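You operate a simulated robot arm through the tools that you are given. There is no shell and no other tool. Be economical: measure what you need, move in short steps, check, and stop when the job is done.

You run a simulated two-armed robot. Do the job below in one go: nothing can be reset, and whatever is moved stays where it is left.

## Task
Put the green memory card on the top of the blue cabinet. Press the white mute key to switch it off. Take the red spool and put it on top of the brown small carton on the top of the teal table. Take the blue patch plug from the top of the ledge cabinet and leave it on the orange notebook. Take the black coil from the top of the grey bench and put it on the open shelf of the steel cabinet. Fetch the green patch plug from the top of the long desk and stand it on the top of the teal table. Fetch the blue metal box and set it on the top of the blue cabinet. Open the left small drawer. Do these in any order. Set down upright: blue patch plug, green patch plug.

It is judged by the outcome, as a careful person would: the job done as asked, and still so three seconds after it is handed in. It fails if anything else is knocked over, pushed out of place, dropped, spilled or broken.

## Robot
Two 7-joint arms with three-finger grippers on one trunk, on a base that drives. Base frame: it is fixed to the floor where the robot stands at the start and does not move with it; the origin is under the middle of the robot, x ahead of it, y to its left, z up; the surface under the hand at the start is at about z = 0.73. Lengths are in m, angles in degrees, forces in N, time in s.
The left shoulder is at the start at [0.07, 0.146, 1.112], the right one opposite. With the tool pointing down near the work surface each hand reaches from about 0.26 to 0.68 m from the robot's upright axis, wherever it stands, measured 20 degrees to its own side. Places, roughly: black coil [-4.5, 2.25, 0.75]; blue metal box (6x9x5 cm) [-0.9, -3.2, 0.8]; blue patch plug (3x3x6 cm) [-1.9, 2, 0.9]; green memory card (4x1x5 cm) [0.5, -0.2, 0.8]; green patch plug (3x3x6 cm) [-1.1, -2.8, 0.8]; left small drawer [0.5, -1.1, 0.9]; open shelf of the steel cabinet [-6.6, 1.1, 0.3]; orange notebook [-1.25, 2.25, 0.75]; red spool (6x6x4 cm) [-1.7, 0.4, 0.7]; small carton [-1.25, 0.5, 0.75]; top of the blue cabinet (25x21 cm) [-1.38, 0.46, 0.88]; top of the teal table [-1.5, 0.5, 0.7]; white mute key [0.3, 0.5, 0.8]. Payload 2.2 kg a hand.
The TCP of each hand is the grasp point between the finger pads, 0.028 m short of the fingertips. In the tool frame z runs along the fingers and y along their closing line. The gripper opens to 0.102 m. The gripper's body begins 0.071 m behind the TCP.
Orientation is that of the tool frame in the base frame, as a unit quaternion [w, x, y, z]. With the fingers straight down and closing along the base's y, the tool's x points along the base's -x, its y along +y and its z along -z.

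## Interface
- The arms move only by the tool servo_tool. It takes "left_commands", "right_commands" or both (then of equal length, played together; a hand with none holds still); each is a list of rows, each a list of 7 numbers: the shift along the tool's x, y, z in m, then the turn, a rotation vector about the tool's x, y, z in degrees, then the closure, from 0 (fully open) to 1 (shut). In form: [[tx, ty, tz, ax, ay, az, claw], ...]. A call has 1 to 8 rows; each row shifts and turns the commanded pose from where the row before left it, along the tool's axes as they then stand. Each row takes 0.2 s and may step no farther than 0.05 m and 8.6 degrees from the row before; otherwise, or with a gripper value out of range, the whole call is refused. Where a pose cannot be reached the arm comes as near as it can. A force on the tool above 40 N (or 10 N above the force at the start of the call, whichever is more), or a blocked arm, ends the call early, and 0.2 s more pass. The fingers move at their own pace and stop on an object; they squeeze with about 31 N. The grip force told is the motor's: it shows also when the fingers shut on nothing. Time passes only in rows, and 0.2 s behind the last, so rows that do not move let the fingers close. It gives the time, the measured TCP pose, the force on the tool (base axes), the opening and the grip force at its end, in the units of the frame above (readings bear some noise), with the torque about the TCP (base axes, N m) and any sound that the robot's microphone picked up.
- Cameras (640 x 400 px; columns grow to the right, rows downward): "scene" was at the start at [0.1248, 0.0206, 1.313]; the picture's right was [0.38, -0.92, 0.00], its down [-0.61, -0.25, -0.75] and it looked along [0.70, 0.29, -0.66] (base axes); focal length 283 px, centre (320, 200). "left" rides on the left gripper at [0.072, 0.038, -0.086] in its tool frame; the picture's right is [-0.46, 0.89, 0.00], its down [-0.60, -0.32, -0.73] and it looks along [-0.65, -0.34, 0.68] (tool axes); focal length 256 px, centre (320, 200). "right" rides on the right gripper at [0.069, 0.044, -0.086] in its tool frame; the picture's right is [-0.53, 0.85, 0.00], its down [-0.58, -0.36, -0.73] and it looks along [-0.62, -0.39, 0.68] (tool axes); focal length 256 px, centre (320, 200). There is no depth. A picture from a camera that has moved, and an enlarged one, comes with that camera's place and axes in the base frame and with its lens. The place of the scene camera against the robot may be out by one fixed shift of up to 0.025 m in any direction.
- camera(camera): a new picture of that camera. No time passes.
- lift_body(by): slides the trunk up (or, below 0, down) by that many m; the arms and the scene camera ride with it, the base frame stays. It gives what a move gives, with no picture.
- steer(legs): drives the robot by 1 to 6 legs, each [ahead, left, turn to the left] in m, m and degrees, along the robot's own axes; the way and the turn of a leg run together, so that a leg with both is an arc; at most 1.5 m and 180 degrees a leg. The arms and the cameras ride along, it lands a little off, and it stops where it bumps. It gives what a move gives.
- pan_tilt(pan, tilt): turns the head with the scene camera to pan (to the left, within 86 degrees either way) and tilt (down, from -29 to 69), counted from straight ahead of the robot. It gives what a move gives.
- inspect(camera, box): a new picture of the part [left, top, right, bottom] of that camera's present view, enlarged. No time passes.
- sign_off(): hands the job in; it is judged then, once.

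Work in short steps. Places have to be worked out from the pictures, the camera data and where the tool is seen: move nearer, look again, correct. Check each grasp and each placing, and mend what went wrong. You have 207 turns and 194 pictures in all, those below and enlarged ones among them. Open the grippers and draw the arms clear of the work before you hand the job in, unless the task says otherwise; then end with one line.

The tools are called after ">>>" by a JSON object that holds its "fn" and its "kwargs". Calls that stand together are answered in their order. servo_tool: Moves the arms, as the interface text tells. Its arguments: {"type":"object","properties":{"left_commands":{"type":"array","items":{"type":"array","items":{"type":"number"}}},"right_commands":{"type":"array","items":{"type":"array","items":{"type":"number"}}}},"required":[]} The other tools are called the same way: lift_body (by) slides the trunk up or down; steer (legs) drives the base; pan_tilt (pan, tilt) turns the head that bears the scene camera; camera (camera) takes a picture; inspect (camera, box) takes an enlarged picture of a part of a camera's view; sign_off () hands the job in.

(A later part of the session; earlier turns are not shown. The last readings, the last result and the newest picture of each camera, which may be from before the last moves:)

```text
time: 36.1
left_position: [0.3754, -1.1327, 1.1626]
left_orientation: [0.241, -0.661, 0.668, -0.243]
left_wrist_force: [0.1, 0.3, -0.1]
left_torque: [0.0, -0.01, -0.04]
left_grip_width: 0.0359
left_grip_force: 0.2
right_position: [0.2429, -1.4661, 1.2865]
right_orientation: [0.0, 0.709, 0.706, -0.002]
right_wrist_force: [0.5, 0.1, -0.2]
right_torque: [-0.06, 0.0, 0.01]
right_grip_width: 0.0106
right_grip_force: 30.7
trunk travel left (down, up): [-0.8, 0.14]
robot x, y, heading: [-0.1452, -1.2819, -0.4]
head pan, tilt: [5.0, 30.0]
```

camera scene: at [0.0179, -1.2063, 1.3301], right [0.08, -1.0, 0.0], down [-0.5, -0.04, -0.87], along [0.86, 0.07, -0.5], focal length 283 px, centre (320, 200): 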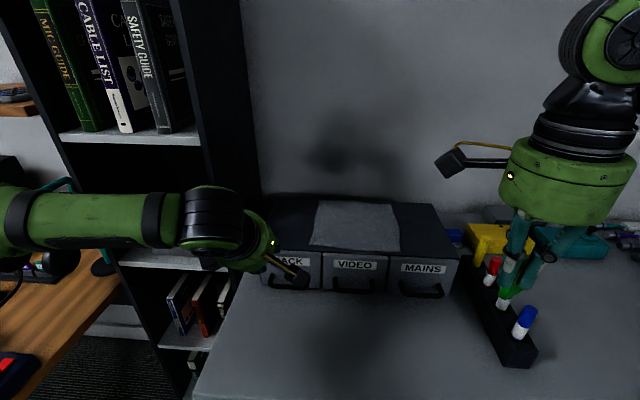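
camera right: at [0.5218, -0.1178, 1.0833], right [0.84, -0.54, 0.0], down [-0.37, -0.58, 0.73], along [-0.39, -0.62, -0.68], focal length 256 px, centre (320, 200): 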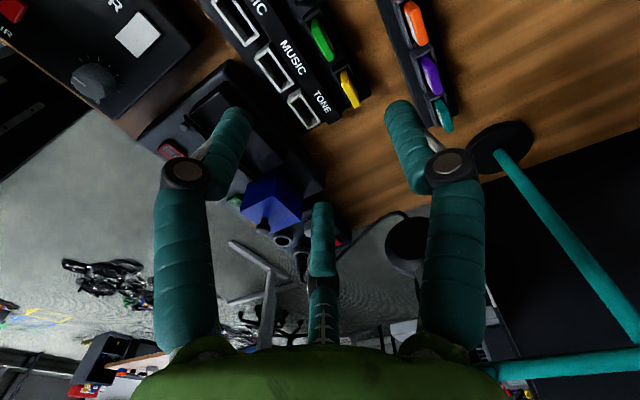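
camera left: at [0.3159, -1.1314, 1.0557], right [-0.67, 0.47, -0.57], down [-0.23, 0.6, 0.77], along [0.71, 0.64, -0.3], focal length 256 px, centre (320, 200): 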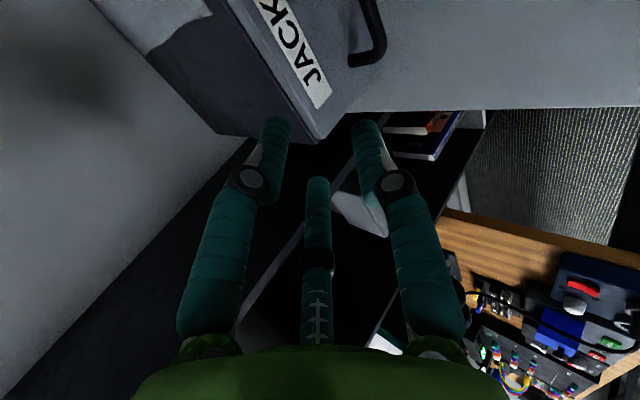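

Now I lower the left hand to the pre-grasp point again.

>>> {"fn": "servo_tool", "kwargs": {"left_commands": [[-0.0185, 0.0248, 0.0296, 0, 0, 0, 0.65], [-0.0185, 0.0248, 0.0296, 0, 0, 0, 0.65], [0, 0.0248, 0.0296, 0, 0, 0, 0.65], [0, 0.0248, 0.0296, 0, 0, 0, 0.65], [0, 0.0248, 0.0296, 0, 0, 0, 0.65], [0, 0, 0, 0, 0, 0, 0.65]]}}

>>> {"fn": "camera", "kwargs": {"camera": "scene"}}

>>> {"fn": "camera", "kwargs": {"camera": "left"}}

```text
time: 37.5
left_position: [0.4022, -1.0349, 1.0393]
left_orientation: [0.241, -0.66, 0.67, -0.241]
left_wrist_force: [-0.2, -1.3, 0.2]
left_torque: [-0.01, -0.02, 0.02]
left_grip_width: 0.0359
left_grip_force: 0.0
left hand out of reach, approached as far as the arm can: row 1, 2, 3, 4, 5
right_position: [0.2411, -1.4705, 1.2851]
right_orientation: [0.0, 0.709, 0.706, 0.001]
right_wrist_force: [0.4, 0.2, 0.1]
right_torque: [0.0, -0.01, -0.01]
right_grip_width: 0.011
right_grip_force: 31.2
trunk travel left (down, up): [-0.8, 0.14]
robot x, y, heading: [-0.146, -1.2766, -0.3]
head pan, tilt: [5.0, 30.0]
```

```text
159 pictures are left
camera scene: at [-0.0106, -1.287, 1.4799], right [0.08, -1.0, 0.0], down [-0.5, -0.04, -0.87], along [0.86, 0.07, -0.5], focal length 283 px, centre (320, 200)
```

scene: 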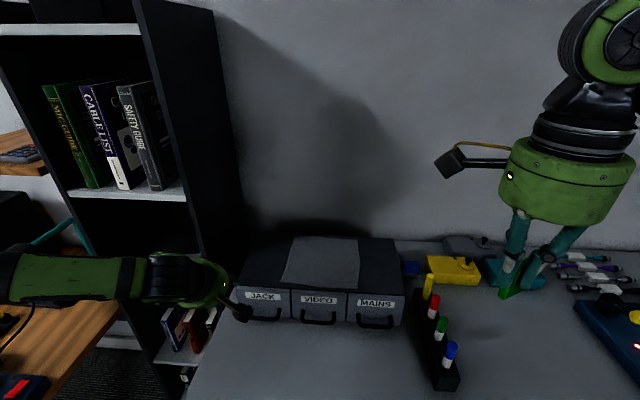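

```text
158 pictures are left
camera left: at [0.3156, -1.1075, 1.0809], right [-0.67, 0.48, -0.57], down [-0.22, 0.6, 0.77], along [0.71, 0.64, -0.3], focal length 256 px, centre (320, 200)
```

left: 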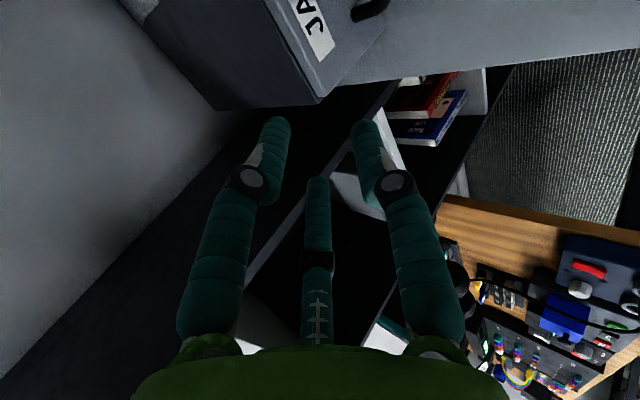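

Reach fails at this tilt, so the tilted posture is at a joint limit. I reduce the tilt to about 8° and move right and up a little at the same time.

>>> {"fn": "servo_tool", "kwargs": {"left_commands": [[0.01, -0.02, -0.02, -8, 0, 0, 0.65], [0.015, 0, -0.02, -8, 0, 0, 0.65], [0.02, 0, 0, -8, 0, 0, 0.65], [0.02, 0, 0, -8, 0, 0, 0.65], [0, 0, 0, 0, 0, 0, 0.65]]}}

>>> {"fn": "camera", "kwargs": {"camera": "left"}}

```text
time: 38.7
left_position: [0.3937, -1.0978, 1.0838]
left_orientation: [0.051, -0.702, 0.708, -0.049]
left_wrist_force: [0.2, 0.5, 0.9]
left_torque: [-0.01, -0.04, 0.0]
left_grip_width: 0.036
left_grip_force: 0.1
right_position: [0.2404, -1.4702, 1.2861]
right_orientation: [0.0, 0.708, 0.707, -0.001]
right_wrist_force: [0.2, 1.6, -0.5]
right_torque: [-0.06, 0.01, 0.0]
right_grip_width: 0.0108
right_grip_force: 30.9
trunk travel left (down, up): [-0.8, 0.14]
robot x, y, heading: [-0.1492, -1.2764, -0.2]
head pan, tilt: [5.0, 30.0]
```

```text
157 pictures are left
camera left: at [0.342, -1.1716, 1.1645], right [-0.87, 0.47, -0.12], down [0.22, 0.6, 0.77], along [0.44, 0.65, -0.63], focal length 256 px, centre (320, 200)
```

left: 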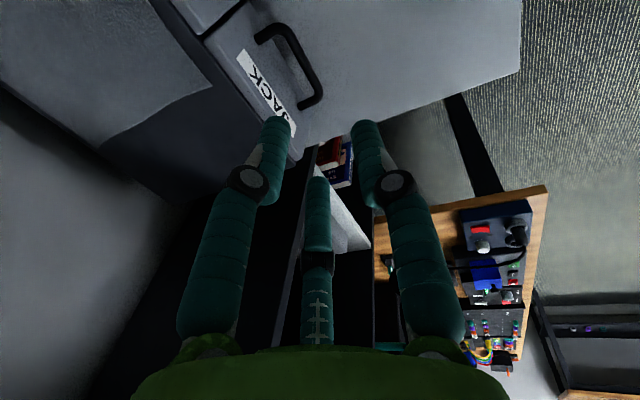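

The handle bar computes to [0.434, -1.096, 0.90] from the wrist camera too, agreeing. The gap behind the bar is about 2.4 cm, so I narrow the opening to 2.4 cm and descend to just above it.

>>> {"fn": "servo_tool", "kwargs": {"left_commands": [[0, -0.0135, 0.03, 0, 0, 0, 0.76], [0, 0, 0.04, 0, 0, 0, 0.76], [0, 0, 0.04, 0, 0, 0, 0.76], [0, 0, 0.02, 0, 0, 0, 0.76], [0, 0, 0, 0, 0, 0, 0.76]]}}

>>> {"fn": "inspect", "kwargs": {"camera": "left", "box": [180, 0, 440, 200]}}

>>> {"fn": "inspect", "kwargs": {"camera": "scene", "box": [190, 220, 390, 345]}}

```text
time: 39.9
left_position: [0.3872, -1.0676, 0.9845]
left_orientation: [0.052, -0.702, 0.709, -0.05]
left_wrist_force: [0.2, -1.4, 0.2]
left_torque: [-0.04, 0.03, 0.02]
left_grip_width: 0.0247
left_grip_force: 0.0
left hand out of reach, approached as far as the arm can: row 1, 2, 3, 4
right_position: [0.2422, -1.4707, 1.2849]
right_orientation: [0.0, 0.708, 0.706, 0.0]
right_wrist_force: [-0.8, -0.4, -0.5]
right_torque: [0.01, 0.02, 0.03]
right_grip_width: 0.0112
right_grip_force: 31.2
trunk travel left (down, up): [-0.8, 0.14]
robot x, y, heading: [-0.1473, -1.2808, -0.2]
head pan, tilt: [5.0, 30.0]
```

```text
2.00 times, centred on (310, 100) of left
camera zoom: at [0.3354, -1.1402, 1.064], right [-0.87, 0.47, -0.12], down [0.21, 0.6, 0.77], along [0.44, 0.65, -0.62], focal length 512 px, centre (340, 400)
```

zoom: 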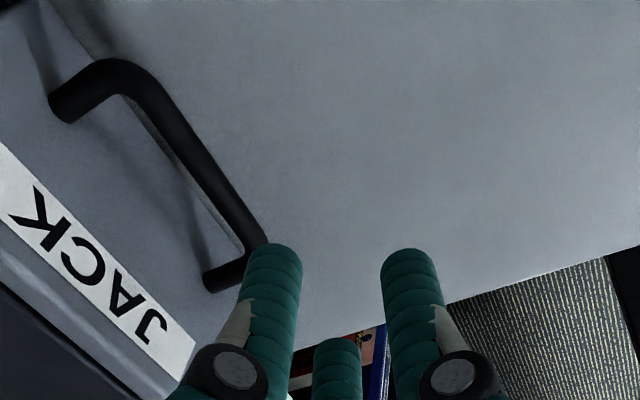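

```text
3.20 times, centred on (290, 282) of scene
camera zoom: at [-0.0104, -1.2855, 1.4799], right [0.08, -1.0, 0.0], down [-0.5, -0.04, -0.87], along [0.86, 0.07, -0.5], focal length 904 px, centre (416, -64)
```

zoom: 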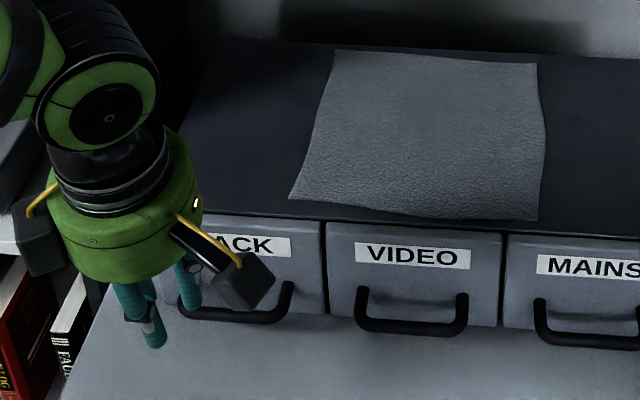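

Still a joint limit at this yaw. I'll instead hook the bar: return to the neutral yaw, fingers closed (14 mm along x fits the 24 mm gap), and pull back.

>>> {"fn": "servo_tool", "kwargs": {"left_commands": [[0, 0, -0.045, -8, 0, 0, 0.76], [0, 0, -0.045, 0, 0, 8.5, 1], [0, 0, 0, 0, 0, 8.5, 1], [0, 0, 0, 0, 0, 8.5, 1], [0, 0, 0, 0, 0, 8.5, 1], [0, 0, 0, 0, 0, 8.5, 1], [0, 0, 0, 0, 0, 8.5, 1], [0, 0, 0, 0, 0, 8.5, 1]]}}

>>> {"fn": "servo_tool", "kwargs": {"left_commands": [[0, 0, 0, 0, 0, 8.5, 1], [0, 0, 0, 0, 0, 8.5, 1], [0, 0, 0, 0, 0, 8.5, 1], [0, 0, 0, 0, 0, 5, 1], [0, 0, 0, 0, 0, 0, 1]]}}

>>> {"fn": "camera", "kwargs": {"camera": "left"}}

```text
time: 41.7
left_position: [0.3812, -1.0686, 1.0745]
left_orientation: [0.001, -0.258, 0.966, 0.002]
left_wrist_force: [0.4, 0.0, 0.4]
left_torque: [0.02, 0.03, 0.03]
left_grip_width: 0.0024
left_grip_force: 31.8
right_position: [0.2411, -1.4695, 1.2854]
right_orientation: [0.0, 0.709, 0.706, 0.0]
right_wrist_force: [1.3, 0.2, 0.1]
right_torque: [0.01, 0.0, -0.05]
right_grip_width: 0.0107
right_grip_force: 30.6
trunk travel left (down, up): [-0.8, 0.14]
robot x, y, heading: [-0.1494, -1.2794, -0.2]
head pan, tilt: [5.0, 30.0]
```

```text
time: 42.9
left_position: [0.3804, -1.0696, 1.0741]
left_orientation: [0.001, 0.005, 1.0, 0.002]
left_wrist_force: [0.4, -0.2, -0.4]
left_torque: [0.05, 0.0, -0.03]
left_grip_width: 0.002
left_grip_force: 31.1
right_position: [0.242, -1.4693, 1.2845]
right_orientation: [0.0, 0.709, 0.706, 0.001]
right_wrist_force: [-0.2, -0.6, -0.3]
right_torque: [0.0, 0.03, -0.04]
right_grip_width: 0.0109
right_grip_force: 31.2
trunk travel left (down, up): [-0.8, 0.14]
robot x, y, heading: [-0.1467, -1.278, -0.2]
head pan, tilt: [5.0, 30.0]
```

```text
154 pictures are left
camera left: at [0.3077, -1.0305, 1.1603], right [0.47, 0.88, 0.0], down [0.6, -0.33, 0.73], along [0.65, -0.34, -0.68], focal length 256 px, centre (320, 200)
```

left: 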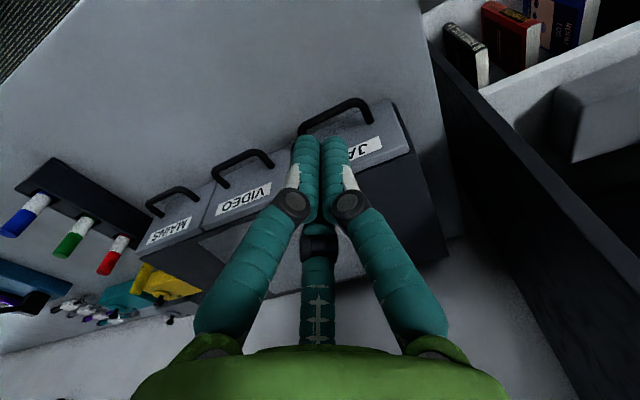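

Zoom on the handle from here to refine its centre.

>>> {"fn": "inspect", "kwargs": {"camera": "left", "box": [270, 70, 430, 190]}}

```text
3.33 times, centred on (350, 130) of left
camera zoom: at [0.3077, -1.0305, 1.1603], right [0.47, 0.88, 0.0], down [0.6, -0.33, 0.73], along [0.65, -0.34, -0.68], focal length 853 px, centre (220, 433)
```

zoom: 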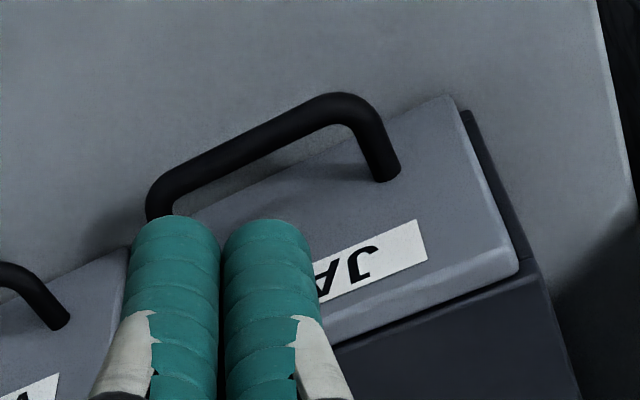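

The bar sits at x 0.437–0.44, y -1.05 to -1.122; the gap centre is x≈0.457. I go above the gap with closed fingers.

>>> {"fn": "servo_tool", "kwargs": {"left_commands": [[-0.04, -0.0175, 0, 0, 0, 0, 1], [-0.037, 0, 0.02, 0, 0, 0, 1], [0, 0, 0.045, 0, 0, 0, 1], [0, 0, 0.045, 0, 0, 0, 1], [0, 0, 0, 0, 0, 0, 1]]}}

>>> {"fn": "inspect", "kwargs": {"camera": "left", "box": [220, 20, 460, 200]}}

>>> {"fn": "inspect", "kwargs": {"camera": "scene", "box": [190, 220, 390, 345]}}

```text
time: 44.1
left_position: [0.3839, -1.0409, 0.9941]
left_orientation: [0.003, 0.003, 1.0, 0.001]
left_wrist_force: [-0.6, -0.9, -0.7]
left_torque: [-0.05, -0.01, 0.0]
left_grip_width: 0.0021
left_grip_force: 30.5
left hand out of reach, approached as far as the arm can: row 1, 2, 3, 4
right_position: [0.2416, -1.4689, 1.2865]
right_orientation: [0.0, 0.708, 0.706, 0.0]
right_wrist_force: [0.0, -0.4, -0.3]
right_torque: [0.01, -0.02, 0.02]
right_grip_width: 0.0109
right_grip_force: 30.8
trunk travel left (down, up): [-0.8, 0.14]
robot x, y, heading: [-0.1464, -1.2795, -0.3]
head pan, tilt: [5.0, 30.0]
```

```text
2.22 times, centred on (340, 110) of left
camera zoom: at [0.3101, -1.0047, 1.0803], right [0.47, 0.88, 0.0], down [0.6, -0.32, 0.73], along [0.65, -0.34, -0.68], focal length 569 px, centre (276, 400)
```

zoom: 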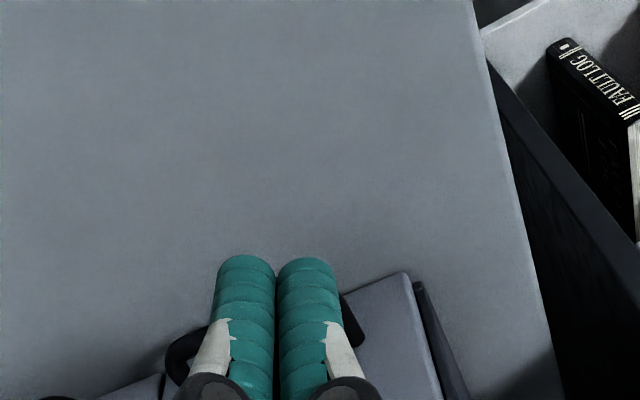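

```text
3.20 times, centred on (290, 282) of scene
camera zoom: at [-0.0105, -1.2856, 1.4799], right [0.08, -1.0, 0.0], down [-0.5, -0.04, -0.87], along [0.86, 0.07, -0.5], focal length 904 px, centre (416, -64)
```

zoom: 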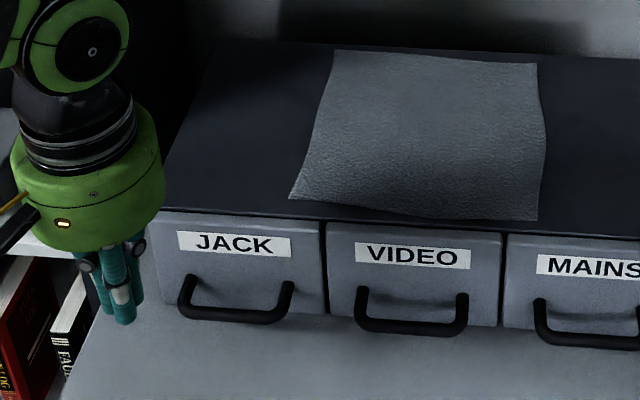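

The limit is outward reach, so I should stand closer. I draw the left hand up and back, then drive ahead 0.13 m.

>>> {"fn": "servo_tool", "kwargs": {"left_commands": [[0.03, 0, -0.035, 0, 0, 0, 1], [0.04, 0.02, -0.02, 0, 0, 0, 1], [0.04, 0.02, -0.02, 0, 0, 0, 1], [0.04, 0, -0.02, 0, 0, 0, 1], [0.03, 0, 0, 0, 0, 0, 1], [0, 0, 0, 0, 0, 0, 1]]}}

>>> {"fn": "steer", "kwargs": {"legs": [[0.13, 0, 0]]}}

>>> {"fn": "servo_tool", "kwargs": {"left_commands": [[0, -0.03, 0, 0, 0, 0, 1], [-0.03, -0.03, 0, 0, 0, 0, 1], [-0.03, 0, 0, 0, 0, 0, 1], [0, 0, 0, 0, 0, 0, 1]]}}

>>> {"fn": "camera", "kwargs": {"camera": "scene"}}

```text
time: 45.5
left_position: [0.2057, -1.0009, 1.0888]
left_orientation: [0.001, 0.004, 1.0, 0.002]
left_wrist_force: [-0.5, 0.0, 0.3]
left_torque: [-0.03, 0.03, -0.01]
left_grip_width: 0.0022
left_grip_force: 30.4
right_position: [0.2437, -1.47, 1.2854]
right_orientation: [0.001, 0.708, 0.706, 0.0]
right_wrist_force: [0.7, -0.6, 0.3]
right_torque: [-0.01, 0.03, -0.02]
right_grip_width: 0.0109
right_grip_force: 31.0
trunk travel left (down, up): [-0.8, 0.14]
robot x, y, heading: [-0.1476, -1.2823, -0.4]
head pan, tilt: [5.0, 30.0]
```

```text
time: 46.8
left_position: [0.3297, -1.002, 1.089]
left_orientation: [0.002, 0.005, 1.0, 0.002]
left_wrist_force: [0.0, 0.5, 0.8]
left_torque: [-0.01, -0.05, 0.0]
left_grip_width: 0.002
left_grip_force: 30.8
right_position: [0.3672, -1.4715, 1.2865]
right_orientation: [0.0, 0.709, 0.705, 0.001]
right_wrist_force: [-0.1, -0.9, 0.0]
right_torque: [0.01, 0.01, -0.01]
right_grip_width: 0.0109
right_grip_force: 31.0
trunk travel left (down, up): [-0.8, 0.14]
robot x, y, heading: [-0.017, -1.2805, -0.0]
head pan, tilt: [5.0, 30.0]
```

```text
time: 47.8
left_position: [0.3915, -1.0615, 1.0901]
left_orientation: [0.001, 0.005, 1.0, 0.002]
left_wrist_force: [-1.0, 0.1, 0.2]
left_torque: [-0.03, -0.04, -0.01]
left_grip_width: 0.0021
left_grip_force: 31.4
right_position: [0.3683, -1.4704, 1.2864]
right_orientation: [0.001, 0.709, 0.705, 0.001]
right_wrist_force: [-0.6, -0.1, -0.9]
right_torque: [0.01, 0.0, -0.02]
right_grip_width: 0.0106
right_grip_force: 30.8
trunk travel left (down, up): [-0.8, 0.14]
robot x, y, heading: [-0.0188, -1.2799, -0.5]
head pan, tilt: [5.0, 30.0]
```

```text
150 pictures are left
camera scene: at [0.116, -1.2858, 1.48], right [0.08, -1.0, 0.0], down [-0.5, -0.04, -0.87], along [0.86, 0.07, -0.5], focal length 283 px, centre (320, 200)
```

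scene: 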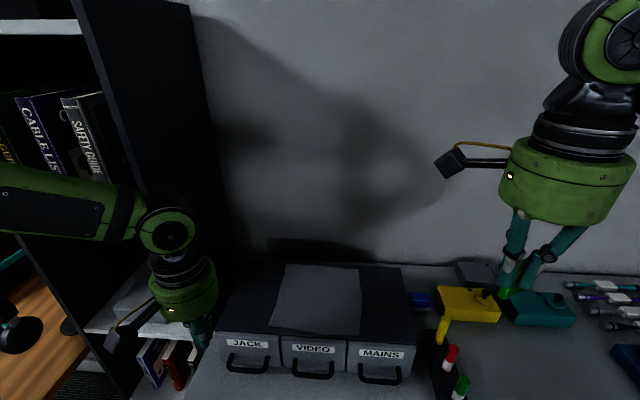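

Now reachable. Move above the gap: x 0.457, y -1.087, z 0.96.

>>> {"fn": "servo_tool", "kwargs": {"left_commands": [[-0.035, -0.0255, 0, 0, 0, 0, 1], [-0.0305, 0, 0.03, 0, 0, 0, 1], [0, 0, 0.04, 0, 0, 0, 1], [0, 0, 0.04, 0, 0, 0, 1], [0, 0, 0.02, 0, 0, 0, 1], [0, 0, 0, 0, 0, 0, 1]]}}

>>> {"fn": "inspect", "kwargs": {"camera": "left", "box": [220, 20, 460, 200]}}

>>> {"fn": "inspect", "kwargs": {"camera": "scene", "box": [140, 270, 340, 395]}}

```text
time: 49.2
left_position: [0.4524, -1.0835, 0.9639]
left_orientation: [0.002, 0.005, 1.0, 0.001]
left_wrist_force: [-0.5, -0.4, 0.1]
left_torque: [-0.01, -0.01, 0.01]
left_grip_width: 0.0023
left_grip_force: 31.0
left hand out of reach, approached as far as the arm can: row 5
right_position: [0.3683, -1.4719, 1.2859]
right_orientation: [0.001, 0.708, 0.706, 0.001]
right_wrist_force: [0.1, 0.5, 0.8]
right_torque: [0.01, 0.0, -0.02]
right_grip_width: 0.0109
right_grip_force: 30.7
trunk travel left (down, up): [-0.8, 0.14]
robot x, y, heading: [-0.0184, -1.2778, -0.4]
head pan, tilt: [5.0, 30.0]
```

```text
2.22 times, centred on (340, 110) of left
camera zoom: at [0.379, -1.0466, 1.0495], right [0.47, 0.88, 0.0], down [0.6, -0.32, 0.73], along [0.65, -0.35, -0.68], focal length 569 px, centre (276, 400)
```

zoom: 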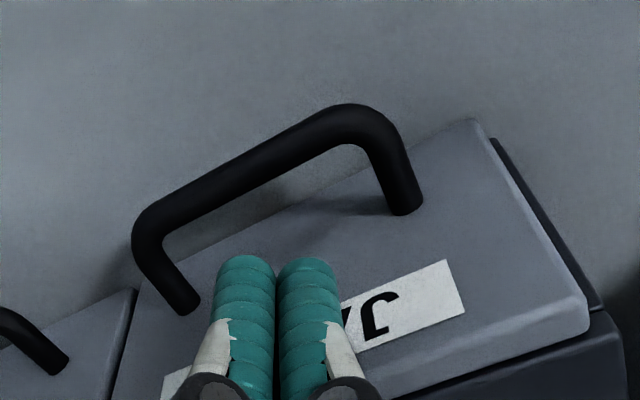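

```text
3.20 times, centred on (240, 332) of scene
camera zoom: at [0.1166, -1.2864, 1.48], right [0.08, -1.0, 0.0], down [-0.5, -0.04, -0.87], along [0.86, 0.07, -0.5], focal length 904 px, centre (576, -224)
```

zoom: 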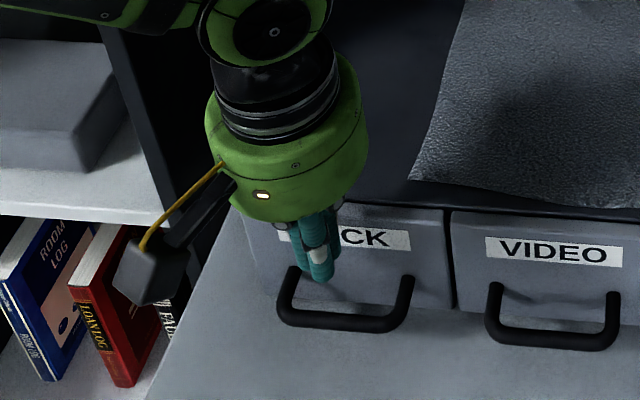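

The fingers are over the gap but the arm is at its downward limit. I'll lower the trunk 3 cm, which brings the tips down straight, and look.

>>> {"fn": "servo_tool", "kwargs": {"left_commands": [[-0.003, -0.002, 0, 0, 0, 0, 1]]}}

>>> {"fn": "lift_body", "kwargs": {"by": -0.03}}

>>> {"fn": "inspect", "kwargs": {"camera": "left", "box": [220, 20, 460, 200]}}

>>> {"fn": "inspect", "kwargs": {"camera": "scene", "box": [140, 270, 340, 395]}}

```text
time: 49.6
left_position: [0.4559, -1.0837, 0.9648]
left_orientation: [0.001, 0.006, 1.0, 0.002]
left_wrist_force: [-0.2, -0.2, 0.6]
left_torque: [0.02, 0.0, -0.02]
left_grip_width: 0.002
left_grip_force: 31.4
right_position: [0.3689, -1.4722, 1.2847]
right_orientation: [0.0, 0.709, 0.706, 0.0]
right_wrist_force: [0.0, -0.1, -0.4]
right_torque: [-0.04, 0.01, 0.01]
right_grip_width: 0.0109
right_grip_force: 31.3
trunk travel left (down, up): [-0.8, 0.14]
robot x, y, heading: [-0.0194, -1.2862, -0.6]
head pan, tilt: [5.0, 30.0]
```

```text
time: 50.3
left_position: [0.4544, -1.085, 0.9353]
left_orientation: [0.002, 0.005, 1.0, 0.002]
left_wrist_force: [-0.4, -0.3, -0.5]
left_torque: [0.02, -0.02, 0.01]
left_grip_width: 0.0021
left_grip_force: 31.2
right_position: [0.3682, -1.4709, 1.2556]
right_orientation: [0.0, 0.709, 0.706, 0.001]
right_wrist_force: [0.3, -0.8, -0.9]
right_torque: [-0.03, -0.01, 0.01]
right_grip_width: 0.0106
right_grip_force: 30.5
trunk travel left (down, up): [-0.77, 0.17]
robot x, y, heading: [-0.0181, -1.2797, -0.6]
head pan, tilt: [5.0, 30.0]
```

```text
2.22 times, centred on (340, 110) of left
camera zoom: at [0.381, -1.0468, 1.0214], right [0.47, 0.88, 0.0], down [0.6, -0.33, 0.73], along [0.65, -0.34, -0.68], focal length 569 px, centre (276, 400)
```

zoom: 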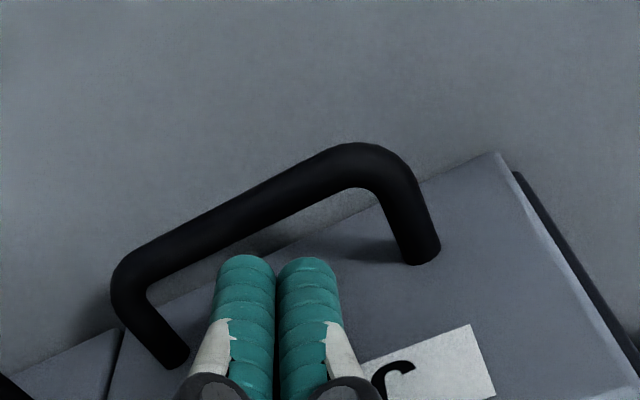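

```text
3.20 times, centred on (240, 332) of scene
camera zoom: at [0.1172, -1.2865, 1.4498], right [0.08, -1.0, 0.0], down [-0.5, -0.04, -0.87], along [0.86, 0.07, -0.5], focal length 904 px, centre (576, -224)
```

zoom: 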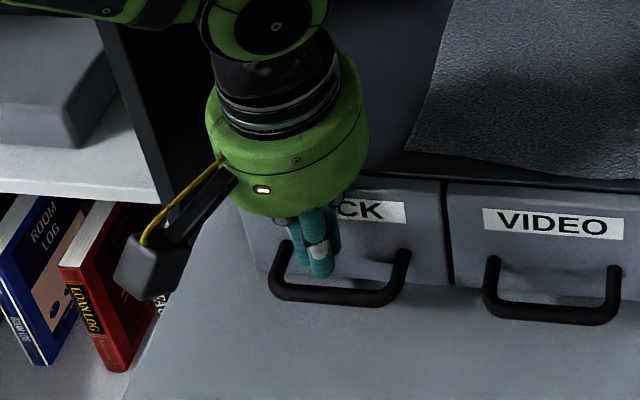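

The bar computes to z≈0.895, x≈0.439; tips now level with it inside the gap. I lower 2.5 cm more.

>>> {"fn": "lift_body", "kwargs": {"by": -0.025}}

>>> {"fn": "inspect", "kwargs": {"camera": "left", "box": [220, 20, 460, 200]}}

```text
time: 50.9
left_position: [0.4522, -1.0849, 0.9189]
left_orientation: [0.005, 0.005, 1.0, 0.001]
left_wrist_force: [-14.7, 2.4, 21.2]
left_torque: [0.11, -0.21, -0.17]
left_grip_width: 0.002
left_grip_force: 31.5
right_position: [0.3656, -1.4714, 1.2337]
right_orientation: [0.001, 0.709, 0.705, 0.002]
right_wrist_force: [0.6, -0.3, 0.9]
right_torque: [-0.03, 0.03, -0.01]
right_grip_width: 0.0107
right_grip_force: 30.8
trunk travel left (down, up): [-0.747, 0.193]
robot x, y, heading: [-0.0176, -1.2837, -0.4]
head pan, tilt: [5.0, 30.0]
stopped: the force on the tool passed its limit at 47 N (the readings are from after the stop); the commanded pose is now the measured one
```

```text
2.22 times, centred on (340, 110) of left
camera zoom: at [0.3785, -1.0479, 1.0051], right [0.47, 0.88, 0.01], down [0.59, -0.33, 0.74], along [0.65, -0.34, -0.68], focal length 569 px, centre (276, 400)
```

zoom: 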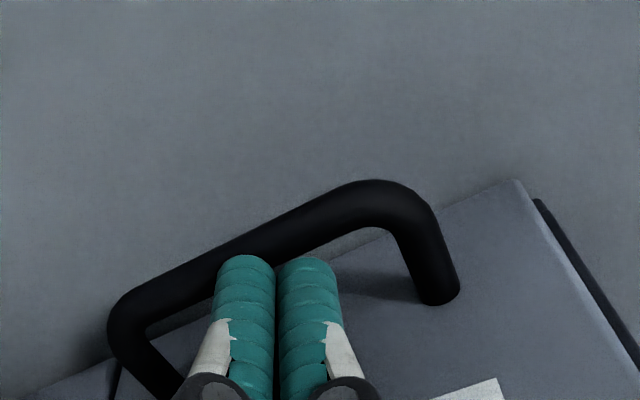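

It touched toward the drawer front (force −x, +z). I raise a bit, shift 4 mm back toward the bar, and go down with small steps.

>>> {"fn": "servo_tool", "kwargs": {"left_commands": [[0, 0, -0.008, 0, 0, 0, 1], [0.004, 0, 0, 0, 0, 0, 1], [0, 0, 0.008, 0, 0, 0, 1], [0, 0, 0.005, 0, 0, 0, 1], [0, 0, 0.005, 0, 0, 0, 1]]}}

>>> {"fn": "inspect", "kwargs": {"camera": "left", "box": [220, 20, 460, 200]}}

```text
time: 52.0
left_position: [0.4536, -1.0856, 0.9179]
left_orientation: [0.014, 0.004, 1.0, 0.001]
left_wrist_force: [-13.3, 4.9, 26.9]
left_torque: [-0.19, 0.6, -0.16]
left_grip_width: 0.0022
left_grip_force: 31.5
right_position: [0.3646, -1.4714, 1.2353]
right_orientation: [0.002, 0.709, 0.705, 0.002]
right_wrist_force: [0.6, 0.3, -0.1]
right_torque: [0.01, 0.03, 0.01]
right_grip_width: 0.0107
right_grip_force: 31.1
trunk travel left (down, up): [-0.747, 0.193]
robot x, y, heading: [-0.0206, -1.2796, -0.3]
head pan, tilt: [5.0, 30.0]
stopped in row 5 (left hand): the force on the tool passed its limit at 43 N (the readings are from after the stop); the commanded pose is now the measured one
```

```text
2.22 times, centred on (340, 110) of left
camera zoom: at [0.3775, -1.0479, 1.004], right [0.47, 0.88, 0.01], down [0.58, -0.32, 0.75], along [0.66, -0.34, -0.67], focal length 569 px, centre (276, 400)
```

zoom: 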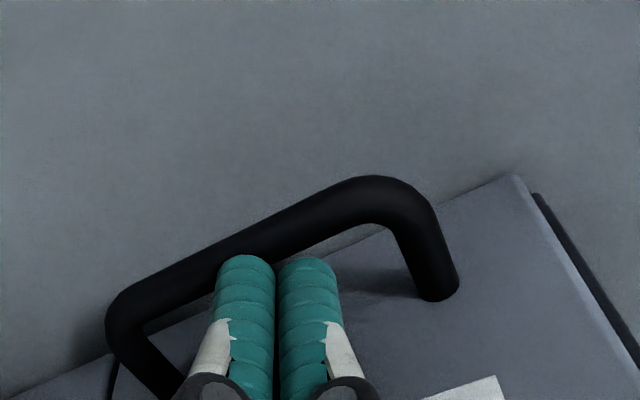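

The torque locates the contact at the −x/−y edge of the tips: they're resting on the back of the bar. I raise 1 cm, shift 7 mm forward, and go down again.

>>> {"fn": "servo_tool", "kwargs": {"left_commands": [[0, 0, -0.012, -1.6, 0, 0, 1], [-0.007, 0, 0, 0, 0, 0, 1], [0, 0, 0.008, 0, 0, 0, 1], [0, 0, 0.006, 0, 0, 0, 1], [0, 0, 0.006, 0, 0, 0, 1], [0, 0, 0.006, 0, 0, 0, 1]]}}

>>> {"fn": "inspect", "kwargs": {"camera": "left", "box": [220, 20, 460, 200]}}

```text
time: 53.0
left_position: [0.4578, -1.0849, 0.928]
left_orientation: [0.022, 0.006, 1.0, 0.01]
left_wrist_force: [-22.2, 2.2, 26.1]
left_torque: [-0.18, -1.01, -0.35]
left_grip_width: 0.002
left_grip_force: 31.3
left hand out of reach, approached as far as the arm can: row 4, 5
right_position: [0.3611, -1.4707, 1.2347]
right_orientation: [0.002, 0.709, 0.705, 0.002]
right_wrist_force: [1.2, 0.8, -0.4]
right_torque: [0.01, 0.0, 0.0]
right_grip_width: 0.0111
right_grip_force: 30.9
trunk travel left (down, up): [-0.747, 0.193]
robot x, y, heading: [-0.0216, -1.2812, -0.3]
head pan, tilt: [5.0, 30.0]
stopped in row 5 (left hand): the force on the tool passed its limit at 44 N (the readings are from after the stop); the commanded pose is now the measured one
```

```text
2.22 times, centred on (340, 110) of left
camera zoom: at [0.3817, -1.0486, 1.0117], right [0.47, 0.88, 0.04], down [0.57, -0.34, 0.75], along [0.67, -0.33, -0.66], focal length 569 px, centre (276, 400)
```

zoom: 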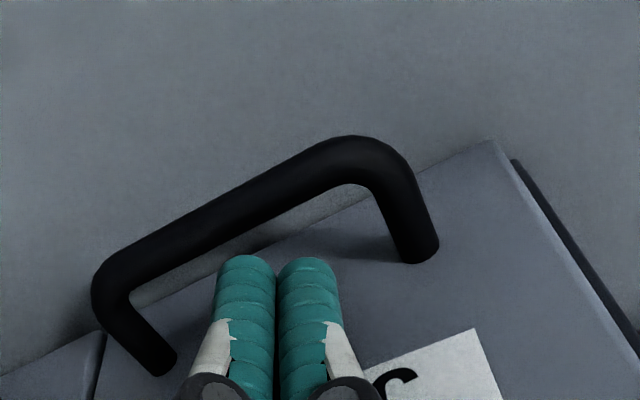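

The torque shows the finger knuckles are catching the unit's top edge. I'll raise, tilt the tool about 16° so the hand leans back, and lower the trunk for more downward room.

>>> {"fn": "servo_tool", "kwargs": {"left_commands": [[0.01, 0, -0.03, 0, 0, 0, 1], [0, 0, -0.03, 0, 0, 0, 1], [0, 0, 0, 1.15, -5, -0.7, 1], [0, 0, 0, 0, -8.5, 0, 1], [0, 0, 0, 0, 0, 0, 1]]}}

>>> {"fn": "lift_body", "kwargs": {"by": -0.05}}

>>> {"fn": "inspect", "kwargs": {"camera": "left", "box": [220, 20, 460, 200]}}

>>> {"fn": "inspect", "kwargs": {"camera": "scene", "box": [140, 270, 340, 395]}}

```text
time: 54.2
left_position: [0.4514, -1.0849, 0.9825]
left_orientation: [0.137, 0.0, 0.991, 0.001]
left_wrist_force: [-0.6, 0.4, 0.0]
left_torque: [0.01, -0.02, -0.01]
left_grip_width: 0.0021
left_grip_force: 31.8
right_position: [0.3674, -1.4715, 1.2334]
right_orientation: [0.001, 0.709, 0.706, 0.0]
right_wrist_force: [0.1, -0.2, 0.1]
right_torque: [0.01, 0.03, 0.01]
right_grip_width: 0.0108
right_grip_force: 30.9
trunk travel left (down, up): [-0.747, 0.193]
robot x, y, heading: [-0.0174, -1.2866, -0.3]
head pan, tilt: [5.0, 30.0]
```

```text
time: 55.1
left_position: [0.453, -1.0843, 0.9306]
left_orientation: [0.136, 0.0, 0.991, 0.001]
left_wrist_force: [-0.3, -0.1, 0.3]
left_torque: [-0.01, 0.01, 0.03]
left_grip_width: 0.002
left_grip_force: 31.7
right_position: [0.3685, -1.4699, 1.1834]
right_orientation: [0.0, 0.709, 0.705, 0.001]
right_wrist_force: [-0.4, -1.2, -0.5]
right_torque: [-0.03, 0.01, -0.01]
right_grip_width: 0.0106
right_grip_force: 30.6
trunk travel left (down, up): [-0.697, 0.243]
robot x, y, heading: [-0.025, -1.2839, -0.4]
head pan, tilt: [5.0, 30.0]
```

```text
2.22 times, centred on (340, 110) of left
camera zoom: at [0.3583, -1.0479, 0.9955], right [0.45, 0.89, 0.13], down [0.38, -0.32, 0.87], along [0.81, -0.34, -0.48], focal length 569 px, centre (276, 400)
```

zoom: 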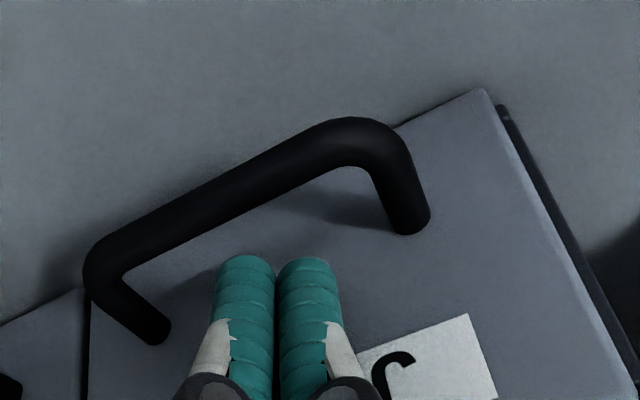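

```text
3.20 times, centred on (240, 332) of scene
camera zoom: at [0.1169, -1.2862, 1.377], right [0.08, -1.0, 0.0], down [-0.5, -0.04, -0.87], along [0.86, 0.07, -0.5], focal length 904 px, centre (576, -224)
```

zoom: 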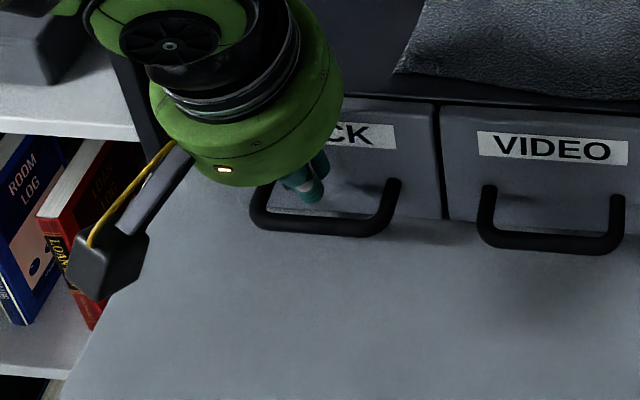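

I step down and slightly back into the gap: target TCP (0.448, 0.912).

>>> {"fn": "servo_tool", "kwargs": {"left_commands": [[0.005, 0, 0.006, 0, 0, 0, 1], [0.005, 0, 0.006, 0, 0, 0, 1], [0, 0, 0.005, 0, 0, 0, 1]]}}

>>> {"fn": "inspect", "kwargs": {"camera": "left", "box": [220, 20, 460, 200]}}

```text
time: 56.0
left_position: [0.4482, -1.0844, 0.9217]
left_orientation: [0.147, -0.001, 0.989, 0.002]
left_wrist_force: [-12.7, 4.4, 21.6]
left_torque: [0.04, 0.45, -0.12]
left_grip_width: 0.002
left_grip_force: 31.2
right_position: [0.3649, -1.4709, 1.1842]
right_orientation: [0.001, 0.708, 0.706, 0.002]
right_wrist_force: [0.0, -0.2, -1.2]
right_torque: [0.0, 0.02, 0.01]
right_grip_width: 0.011
right_grip_force: 31.1
trunk travel left (down, up): [-0.697, 0.243]
robot x, y, heading: [-0.0232, -1.2797, -0.2]
head pan, tilt: [5.0, 30.0]
stopped in row 3 (left hand): the force on the tool passed its limit at 45 N (the readings are from after the stop); the commanded pose is now the measured one
```

```text
2.22 times, centred on (340, 110) of left
camera zoom: at [0.3526, -1.0483, 0.9833], right [0.44, 0.89, 0.14], down [0.37, -0.32, 0.87], along [0.82, -0.34, -0.47], focal length 569 px, centre (276, 400)
```

zoom: 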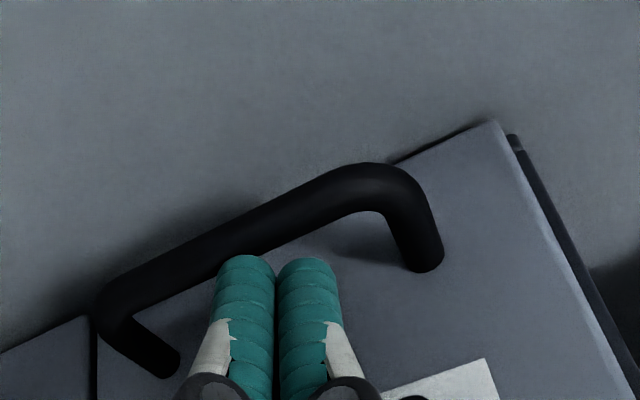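

The tip is still on the back of the bar (contact x≈0.443). I raise 1 cm, go 4.5 mm forward, and straight down.

>>> {"fn": "servo_tool", "kwargs": {"left_commands": [[-0.0029, 0, -0.0096, 0, 0, 0, 1], [-0.0043, 0, 0.0013, 0, 0, 0, 1], [0.0029, 0, 0.0096, 0, 0, 0, 1], [0.0015, 0, 0.0048, 0, 0, 0, 1], [0.0015, 0, 0.0048, 0, 0, 0, 1], [0.0015, 0, 0.0048, 0, 0, 0, 1]]}}

>>> {"fn": "inspect", "kwargs": {"camera": "left", "box": [220, 20, 460, 200]}}

```text
time: 57.2
left_position: [0.4553, -1.0861, 0.9165]
left_orientation: [0.153, 0.0, 0.988, 0.001]
left_wrist_force: [-15.2, 2.2, 21.7]
left_torque: [0.04, 0.06, 0.01]
left_grip_width: 0.0017
left_grip_force: 31.4
right_position: [0.3643, -1.4695, 1.1846]
right_orientation: [0.002, 0.708, 0.706, 0.001]
right_wrist_force: [0.2, 0.3, -0.2]
right_torque: [0.01, 0.0, 0.03]
right_grip_width: 0.0108
right_grip_force: 30.9
trunk travel left (down, up): [-0.697, 0.243]
robot x, y, heading: [-0.0166, -1.2805, -0.2]
head pan, tilt: [5.0, 30.0]
stopped in row 5 (left hand): the force on the tool passed its limit at 44 N (the readings are from after the stop); the commanded pose is now the measured one
```

```text
2.22 times, centred on (340, 110) of left
camera zoom: at [0.359, -1.0487, 0.9779], right [0.44, 0.89, 0.14], down [0.35, -0.32, 0.88], along [0.82, -0.34, -0.45], focal length 569 px, centre (276, 400)
```

zoom: 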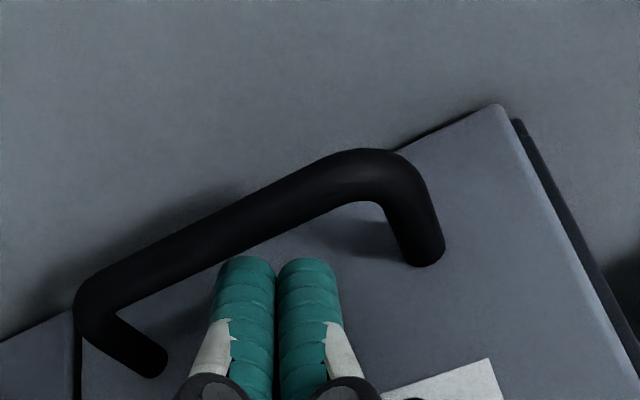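

Now the contact is on the drawer front, with the bar clear by about 1 cm. I shift 5 mm back and go down 1 cm more.

>>> {"fn": "servo_tool", "kwargs": {"left_commands": [[0.0048, 0, -0.0015, 0, 0, 0, 1], [0.0015, 0, 0.0048, 0, 0, 0, 1], [0.0015, 0, 0.0048, 0, 0, 0, 1]]}}

>>> {"fn": "inspect", "kwargs": {"camera": "left", "box": [220, 20, 460, 200]}}

```text
time: 57.8
left_position: [0.4551, -1.0853, 0.916]
left_orientation: [0.16, -0.001, 0.987, 0.001]
left_wrist_force: [-13.4, 2.7, 21.8]
left_torque: [0.28, 0.11, 0.0]
left_grip_width: 0.0021
left_grip_force: 30.9
right_position: [0.3636, -1.4701, 1.1839]
right_orientation: [0.002, 0.708, 0.706, 0.002]
right_wrist_force: [0.3, 0.8, 0.0]
right_torque: [0.01, 0.02, -0.01]
right_grip_width: 0.0105
right_grip_force: 31.5
trunk travel left (down, up): [-0.697, 0.243]
robot x, y, heading: [-0.0193, -1.2808, -0.6]
head pan, tilt: [5.0, 30.0]
stopped in row 3 (left hand): the force on the tool passed its limit at 44 N (the readings are from after the stop); the commanded pose is now the measured one
```

```text
2.22 times, centred on (340, 110) of left
camera zoom: at [0.3579, -1.0487, 0.9756], right [0.44, 0.89, 0.15], down [0.34, -0.32, 0.88], along [0.83, -0.34, -0.44], focal length 569 px, centre (276, 400)
```

zoom: 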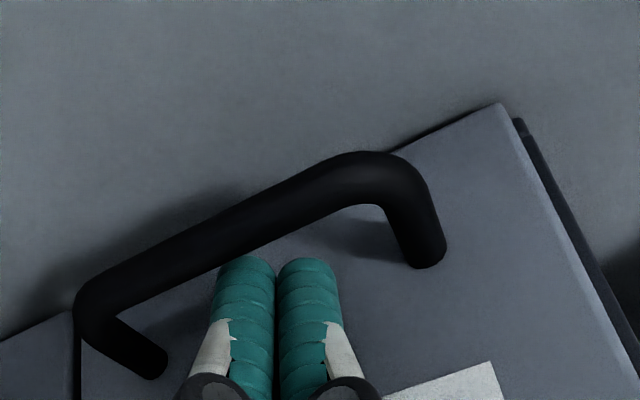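

Depth is stuck, but the tips are behind the bar about level with its lower edge. I try pulling straight back gently.

>>> {"fn": "servo_tool", "kwargs": {"left_commands": [[0.0095, 0, -0.0031, 0, 0, 0, 1], [0.0095, 0, -0.0031, 0, 0, 0, 1], [0.0095, 0, -0.0031, 0, 0, 0, 1], [0, 0, 0, 0, 0, 0, 1]]}}

>>> {"fn": "inspect", "kwargs": {"camera": "left", "box": [220, 20, 460, 200]}}

>>> {"fn": "camera", "kwargs": {"camera": "scene"}}

```text
time: 58.8
left_position: [0.4281, -1.085, 0.9158]
left_orientation: [0.161, 0.0, 0.987, 0.0]
left_wrist_force: [0.8, 4.8, 33.2]
left_torque: [0.0, -0.25, 0.03]
left_grip_width: 0.0022
left_grip_force: 31.2
right_position: [0.3659, -1.471, 1.1835]
right_orientation: [0.002, 0.709, 0.706, 0.001]
right_wrist_force: [-0.4, 0.4, -0.2]
right_torque: [0.03, 0.01, -0.05]
right_grip_width: 0.0106
right_grip_force: 31.0
trunk travel left (down, up): [-0.697, 0.243]
robot x, y, heading: [-0.0174, -1.281, -0.3]
head pan, tilt: [5.0, 30.0]
```

```text
2.22 times, centred on (340, 110) of left
camera zoom: at [0.3309, -1.0489, 0.975], right [0.44, 0.89, 0.15], down [0.34, -0.32, 0.89], along [0.83, -0.34, -0.44], focal length 569 px, centre (276, 400)
```

zoom: 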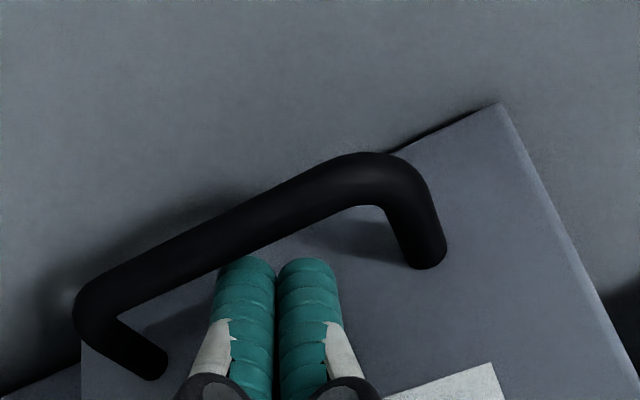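

```text
136 pictures are left
camera scene: at [0.1128, -1.2865, 1.3776], right [0.08, -1.0, 0.0], down [-0.5, -0.04, -0.87], along [0.86, 0.07, -0.5], focal length 283 px, centre (320, 200)
```

scene: 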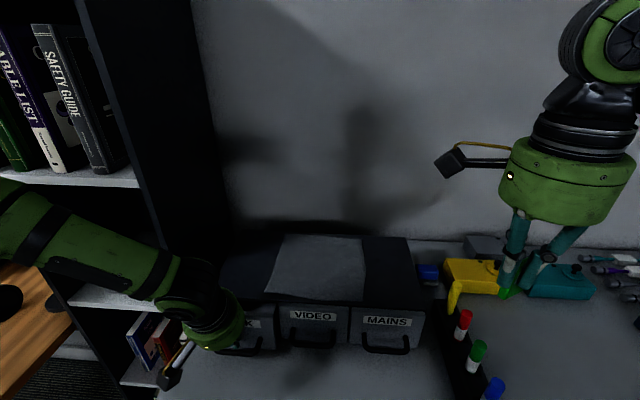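

The drawer is coming out with the hand. I keep pulling back.

>>> {"fn": "servo_tool", "kwargs": {"left_commands": [[0.019, 0, -0.0068, 0, 0, 0, 1], [0.019, 0, -0.0064, 0, 0, 0, 1], [0.019, 0, -0.0064, 0, 0, 0, 1], [0.019, 0, -0.0064, 0, 0, 0, 1], [0, 0, 0, 0, 0, 0, 1]]}}

>>> {"fn": "camera", "kwargs": {"camera": "scene"}}

```text
time: 60.0
left_position: [0.3471, -1.0857, 0.9156]
left_orientation: [0.16, 0.0, 0.987, 0.001]
left_wrist_force: [0.0, 2.8, 32.8]
left_torque: [-0.05, -0.24, -0.08]
left_grip_width: 0.002
left_grip_force: 30.9
right_position: [0.3659, -1.4719, 1.1836]
right_orientation: [0.001, 0.709, 0.705, 0.002]
right_wrist_force: [0.3, -0.1, -0.8]
right_torque: [-0.02, 0.04, 0.0]
right_grip_width: 0.0111
right_grip_force: 30.6
trunk travel left (down, up): [-0.697, 0.243]
robot x, y, heading: [-0.0213, -1.279, -0.4]
head pan, tilt: [5.0, 30.0]
```

```text
135 pictures are left
camera scene: at [0.1135, -1.287, 1.3775], right [0.08, -1.0, 0.0], down [-0.5, -0.04, -0.87], along [0.86, 0.07, -0.5], focal length 283 px, centre (320, 200)
```

scene: 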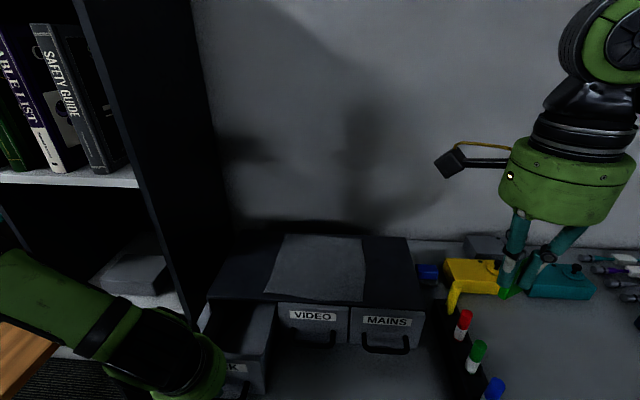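

About 11 cm open. One more short pull, then unhook upward.

>>> {"fn": "servo_tool", "kwargs": {"left_commands": [[0.019, 0, -0.0066, 0, 0, 0, 1], [0.0095, 0, -0.0033, 0, 0, 0, 1], [0, 0, 0, 0, 0, 0, 1]]}}

>>> {"fn": "servo_tool", "kwargs": {"left_commands": [[-0.003, 0, -0.01, 0, 0, 0, 1], [-0.006, 0, -0.02, 0, 0, 0, 1], [-0.01, 0, -0.04, 0, 0, 0, 1], [-0.01, 0, -0.04, 0, 0, 0, 1], [-0.01, 0, -0.04, 0, 0, 0, 1]]}}

>>> {"fn": "camera", "kwargs": {"camera": "scene"}}

```text
time: 60.8
left_position: [0.3463, -1.0858, 0.9159]
left_orientation: [0.159, 0.0, 0.987, 0.001]
left_wrist_force: [-0.4, 2.5, 31.1]
left_torque: [-0.08, -0.26, 0.04]
left_grip_width: 0.002
left_grip_force: 31.1
left hand out of reach, approached as far as the arm can: row 1, 2
right_position: [0.3658, -1.471, 1.1845]
right_orientation: [0.0, 0.709, 0.705, 0.002]
right_wrist_force: [0.0, -0.2, -0.1]
right_torque: [0.0, 0.02, 0.02]
right_grip_width: 0.0108
right_grip_force: 31.0
trunk travel left (down, up): [-0.697, 0.243]
robot x, y, heading: [-0.019, -1.278, -0.1]
head pan, tilt: [5.0, 30.0]
```

```text
time: 61.3
left_position: [0.3427, -1.0857, 0.9181]
left_orientation: [0.14, -0.001, 0.99, -0.003]
left_wrist_force: [0.0, -3.5, -18.1]
left_torque: [0.0, 0.01, -0.04]
left_grip_width: 0.0019
left_grip_force: 31.2
left hand out of reach, approached as far as the arm can: row 2
right_position: [0.3711, -1.4711, 1.1804]
right_orientation: [0.0, 0.709, 0.705, 0.0]
right_wrist_force: [-0.3, -0.2, 0.3]
right_torque: [0.01, 0.03, -0.02]
right_grip_width: 0.0106
right_grip_force: 30.8
trunk travel left (down, up): [-0.697, 0.243]
robot x, y, heading: [-0.0216, -1.2847, -0.2]
head pan, tilt: [5.0, 30.0]
stopped in row 2 (left hand): the force on the tool passed its limit at 58 N (the readings are from after the stop); the commanded pose is now the measured one
```

```text
134 pictures are left
camera scene: at [0.1193, -1.2861, 1.3762], right [0.08, -1.0, 0.0], down [-0.5, -0.04, -0.87], along [0.86, 0.07, -0.5], focal length 283 px, centre (320, 200)
```

scene: 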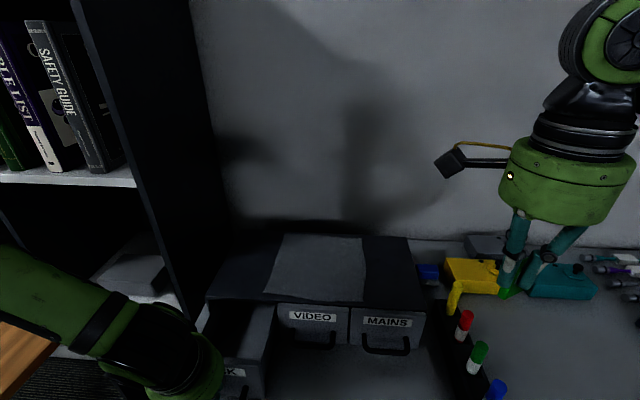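

Something snagged when lifting. I check the left camera.

>>> {"fn": "inspect", "kwargs": {"camera": "left", "box": [180, 0, 460, 210]}}

```text
1.90 times, centred on (320, 105) of left
camera zoom: at [0.2485, -1.0483, 0.9813], right [0.44, 0.89, 0.12], down [0.38, -0.31, 0.87], along [0.81, -0.34, -0.48], focal length 488 px, centre (320, 381)
```

zoom: 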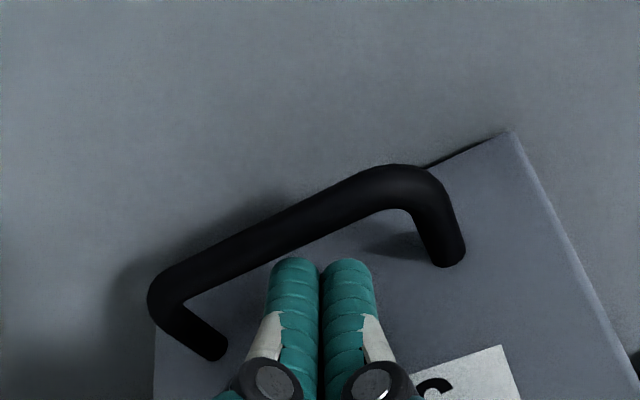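

Nothing visibly jammed; I retry with a small forward nudge then slow vertical steps.

>>> {"fn": "servo_tool", "kwargs": {"left_commands": [[-0.004, 0, 0.0, 0, 0, 0, 1], [-0.0015, 0, -0.005, 0, 0, 0, 1], [-0.0015, 0, -0.005, 0, 0, 0, 1], [-0.003, 0, -0.01, 0, 0, 0, 1], [-0.003, 0, -0.01, 0, 0, 0, 1], [-0.006, 0, -0.02, 0, 0, 0, 1], [-0.006, 0, -0.02, 0, 0, 0, 1], [-0.006, 0, -0.02, 0, 0, 0, 1]]}}

>>> {"fn": "camera", "kwargs": {"camera": "left"}}

```text
time: 63.1
left_position: [0.3467, -1.0852, 1.016]
left_orientation: [0.142, 0.0, 0.99, -0.003]
left_wrist_force: [-0.5, 0.6, 0.0]
left_torque: [-0.04, -0.03, 0.0]
left_grip_width: 0.0019
left_grip_force: 31.8
right_position: [0.3692, -1.4714, 1.1833]
right_orientation: [0.001, 0.709, 0.705, 0.001]
right_wrist_force: [-0.3, -0.6, 0.2]
right_torque: [0.01, 0.03, -0.01]
right_grip_width: 0.0107
right_grip_force: 31.2
trunk travel left (down, up): [-0.697, 0.243]
robot x, y, heading: [-0.0151, -1.2783, -0.3]
head pan, tilt: [5.0, 30.0]
```

```text
132 pictures are left
camera left: at [0.2519, -1.0473, 1.0783], right [0.44, 0.89, 0.13], down [0.37, -0.31, 0.87], along [0.81, -0.34, -0.47], focal length 256 px, centre (320, 200)
```

left: 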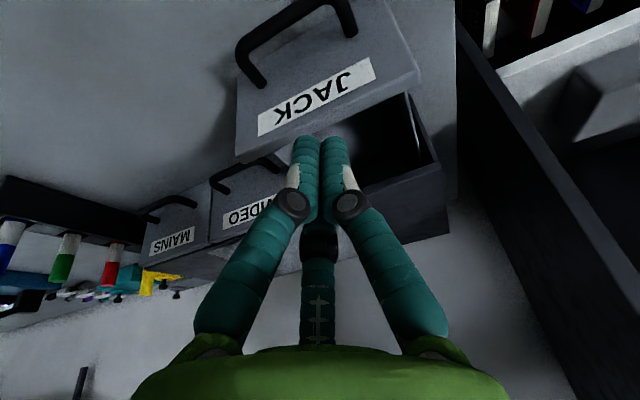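

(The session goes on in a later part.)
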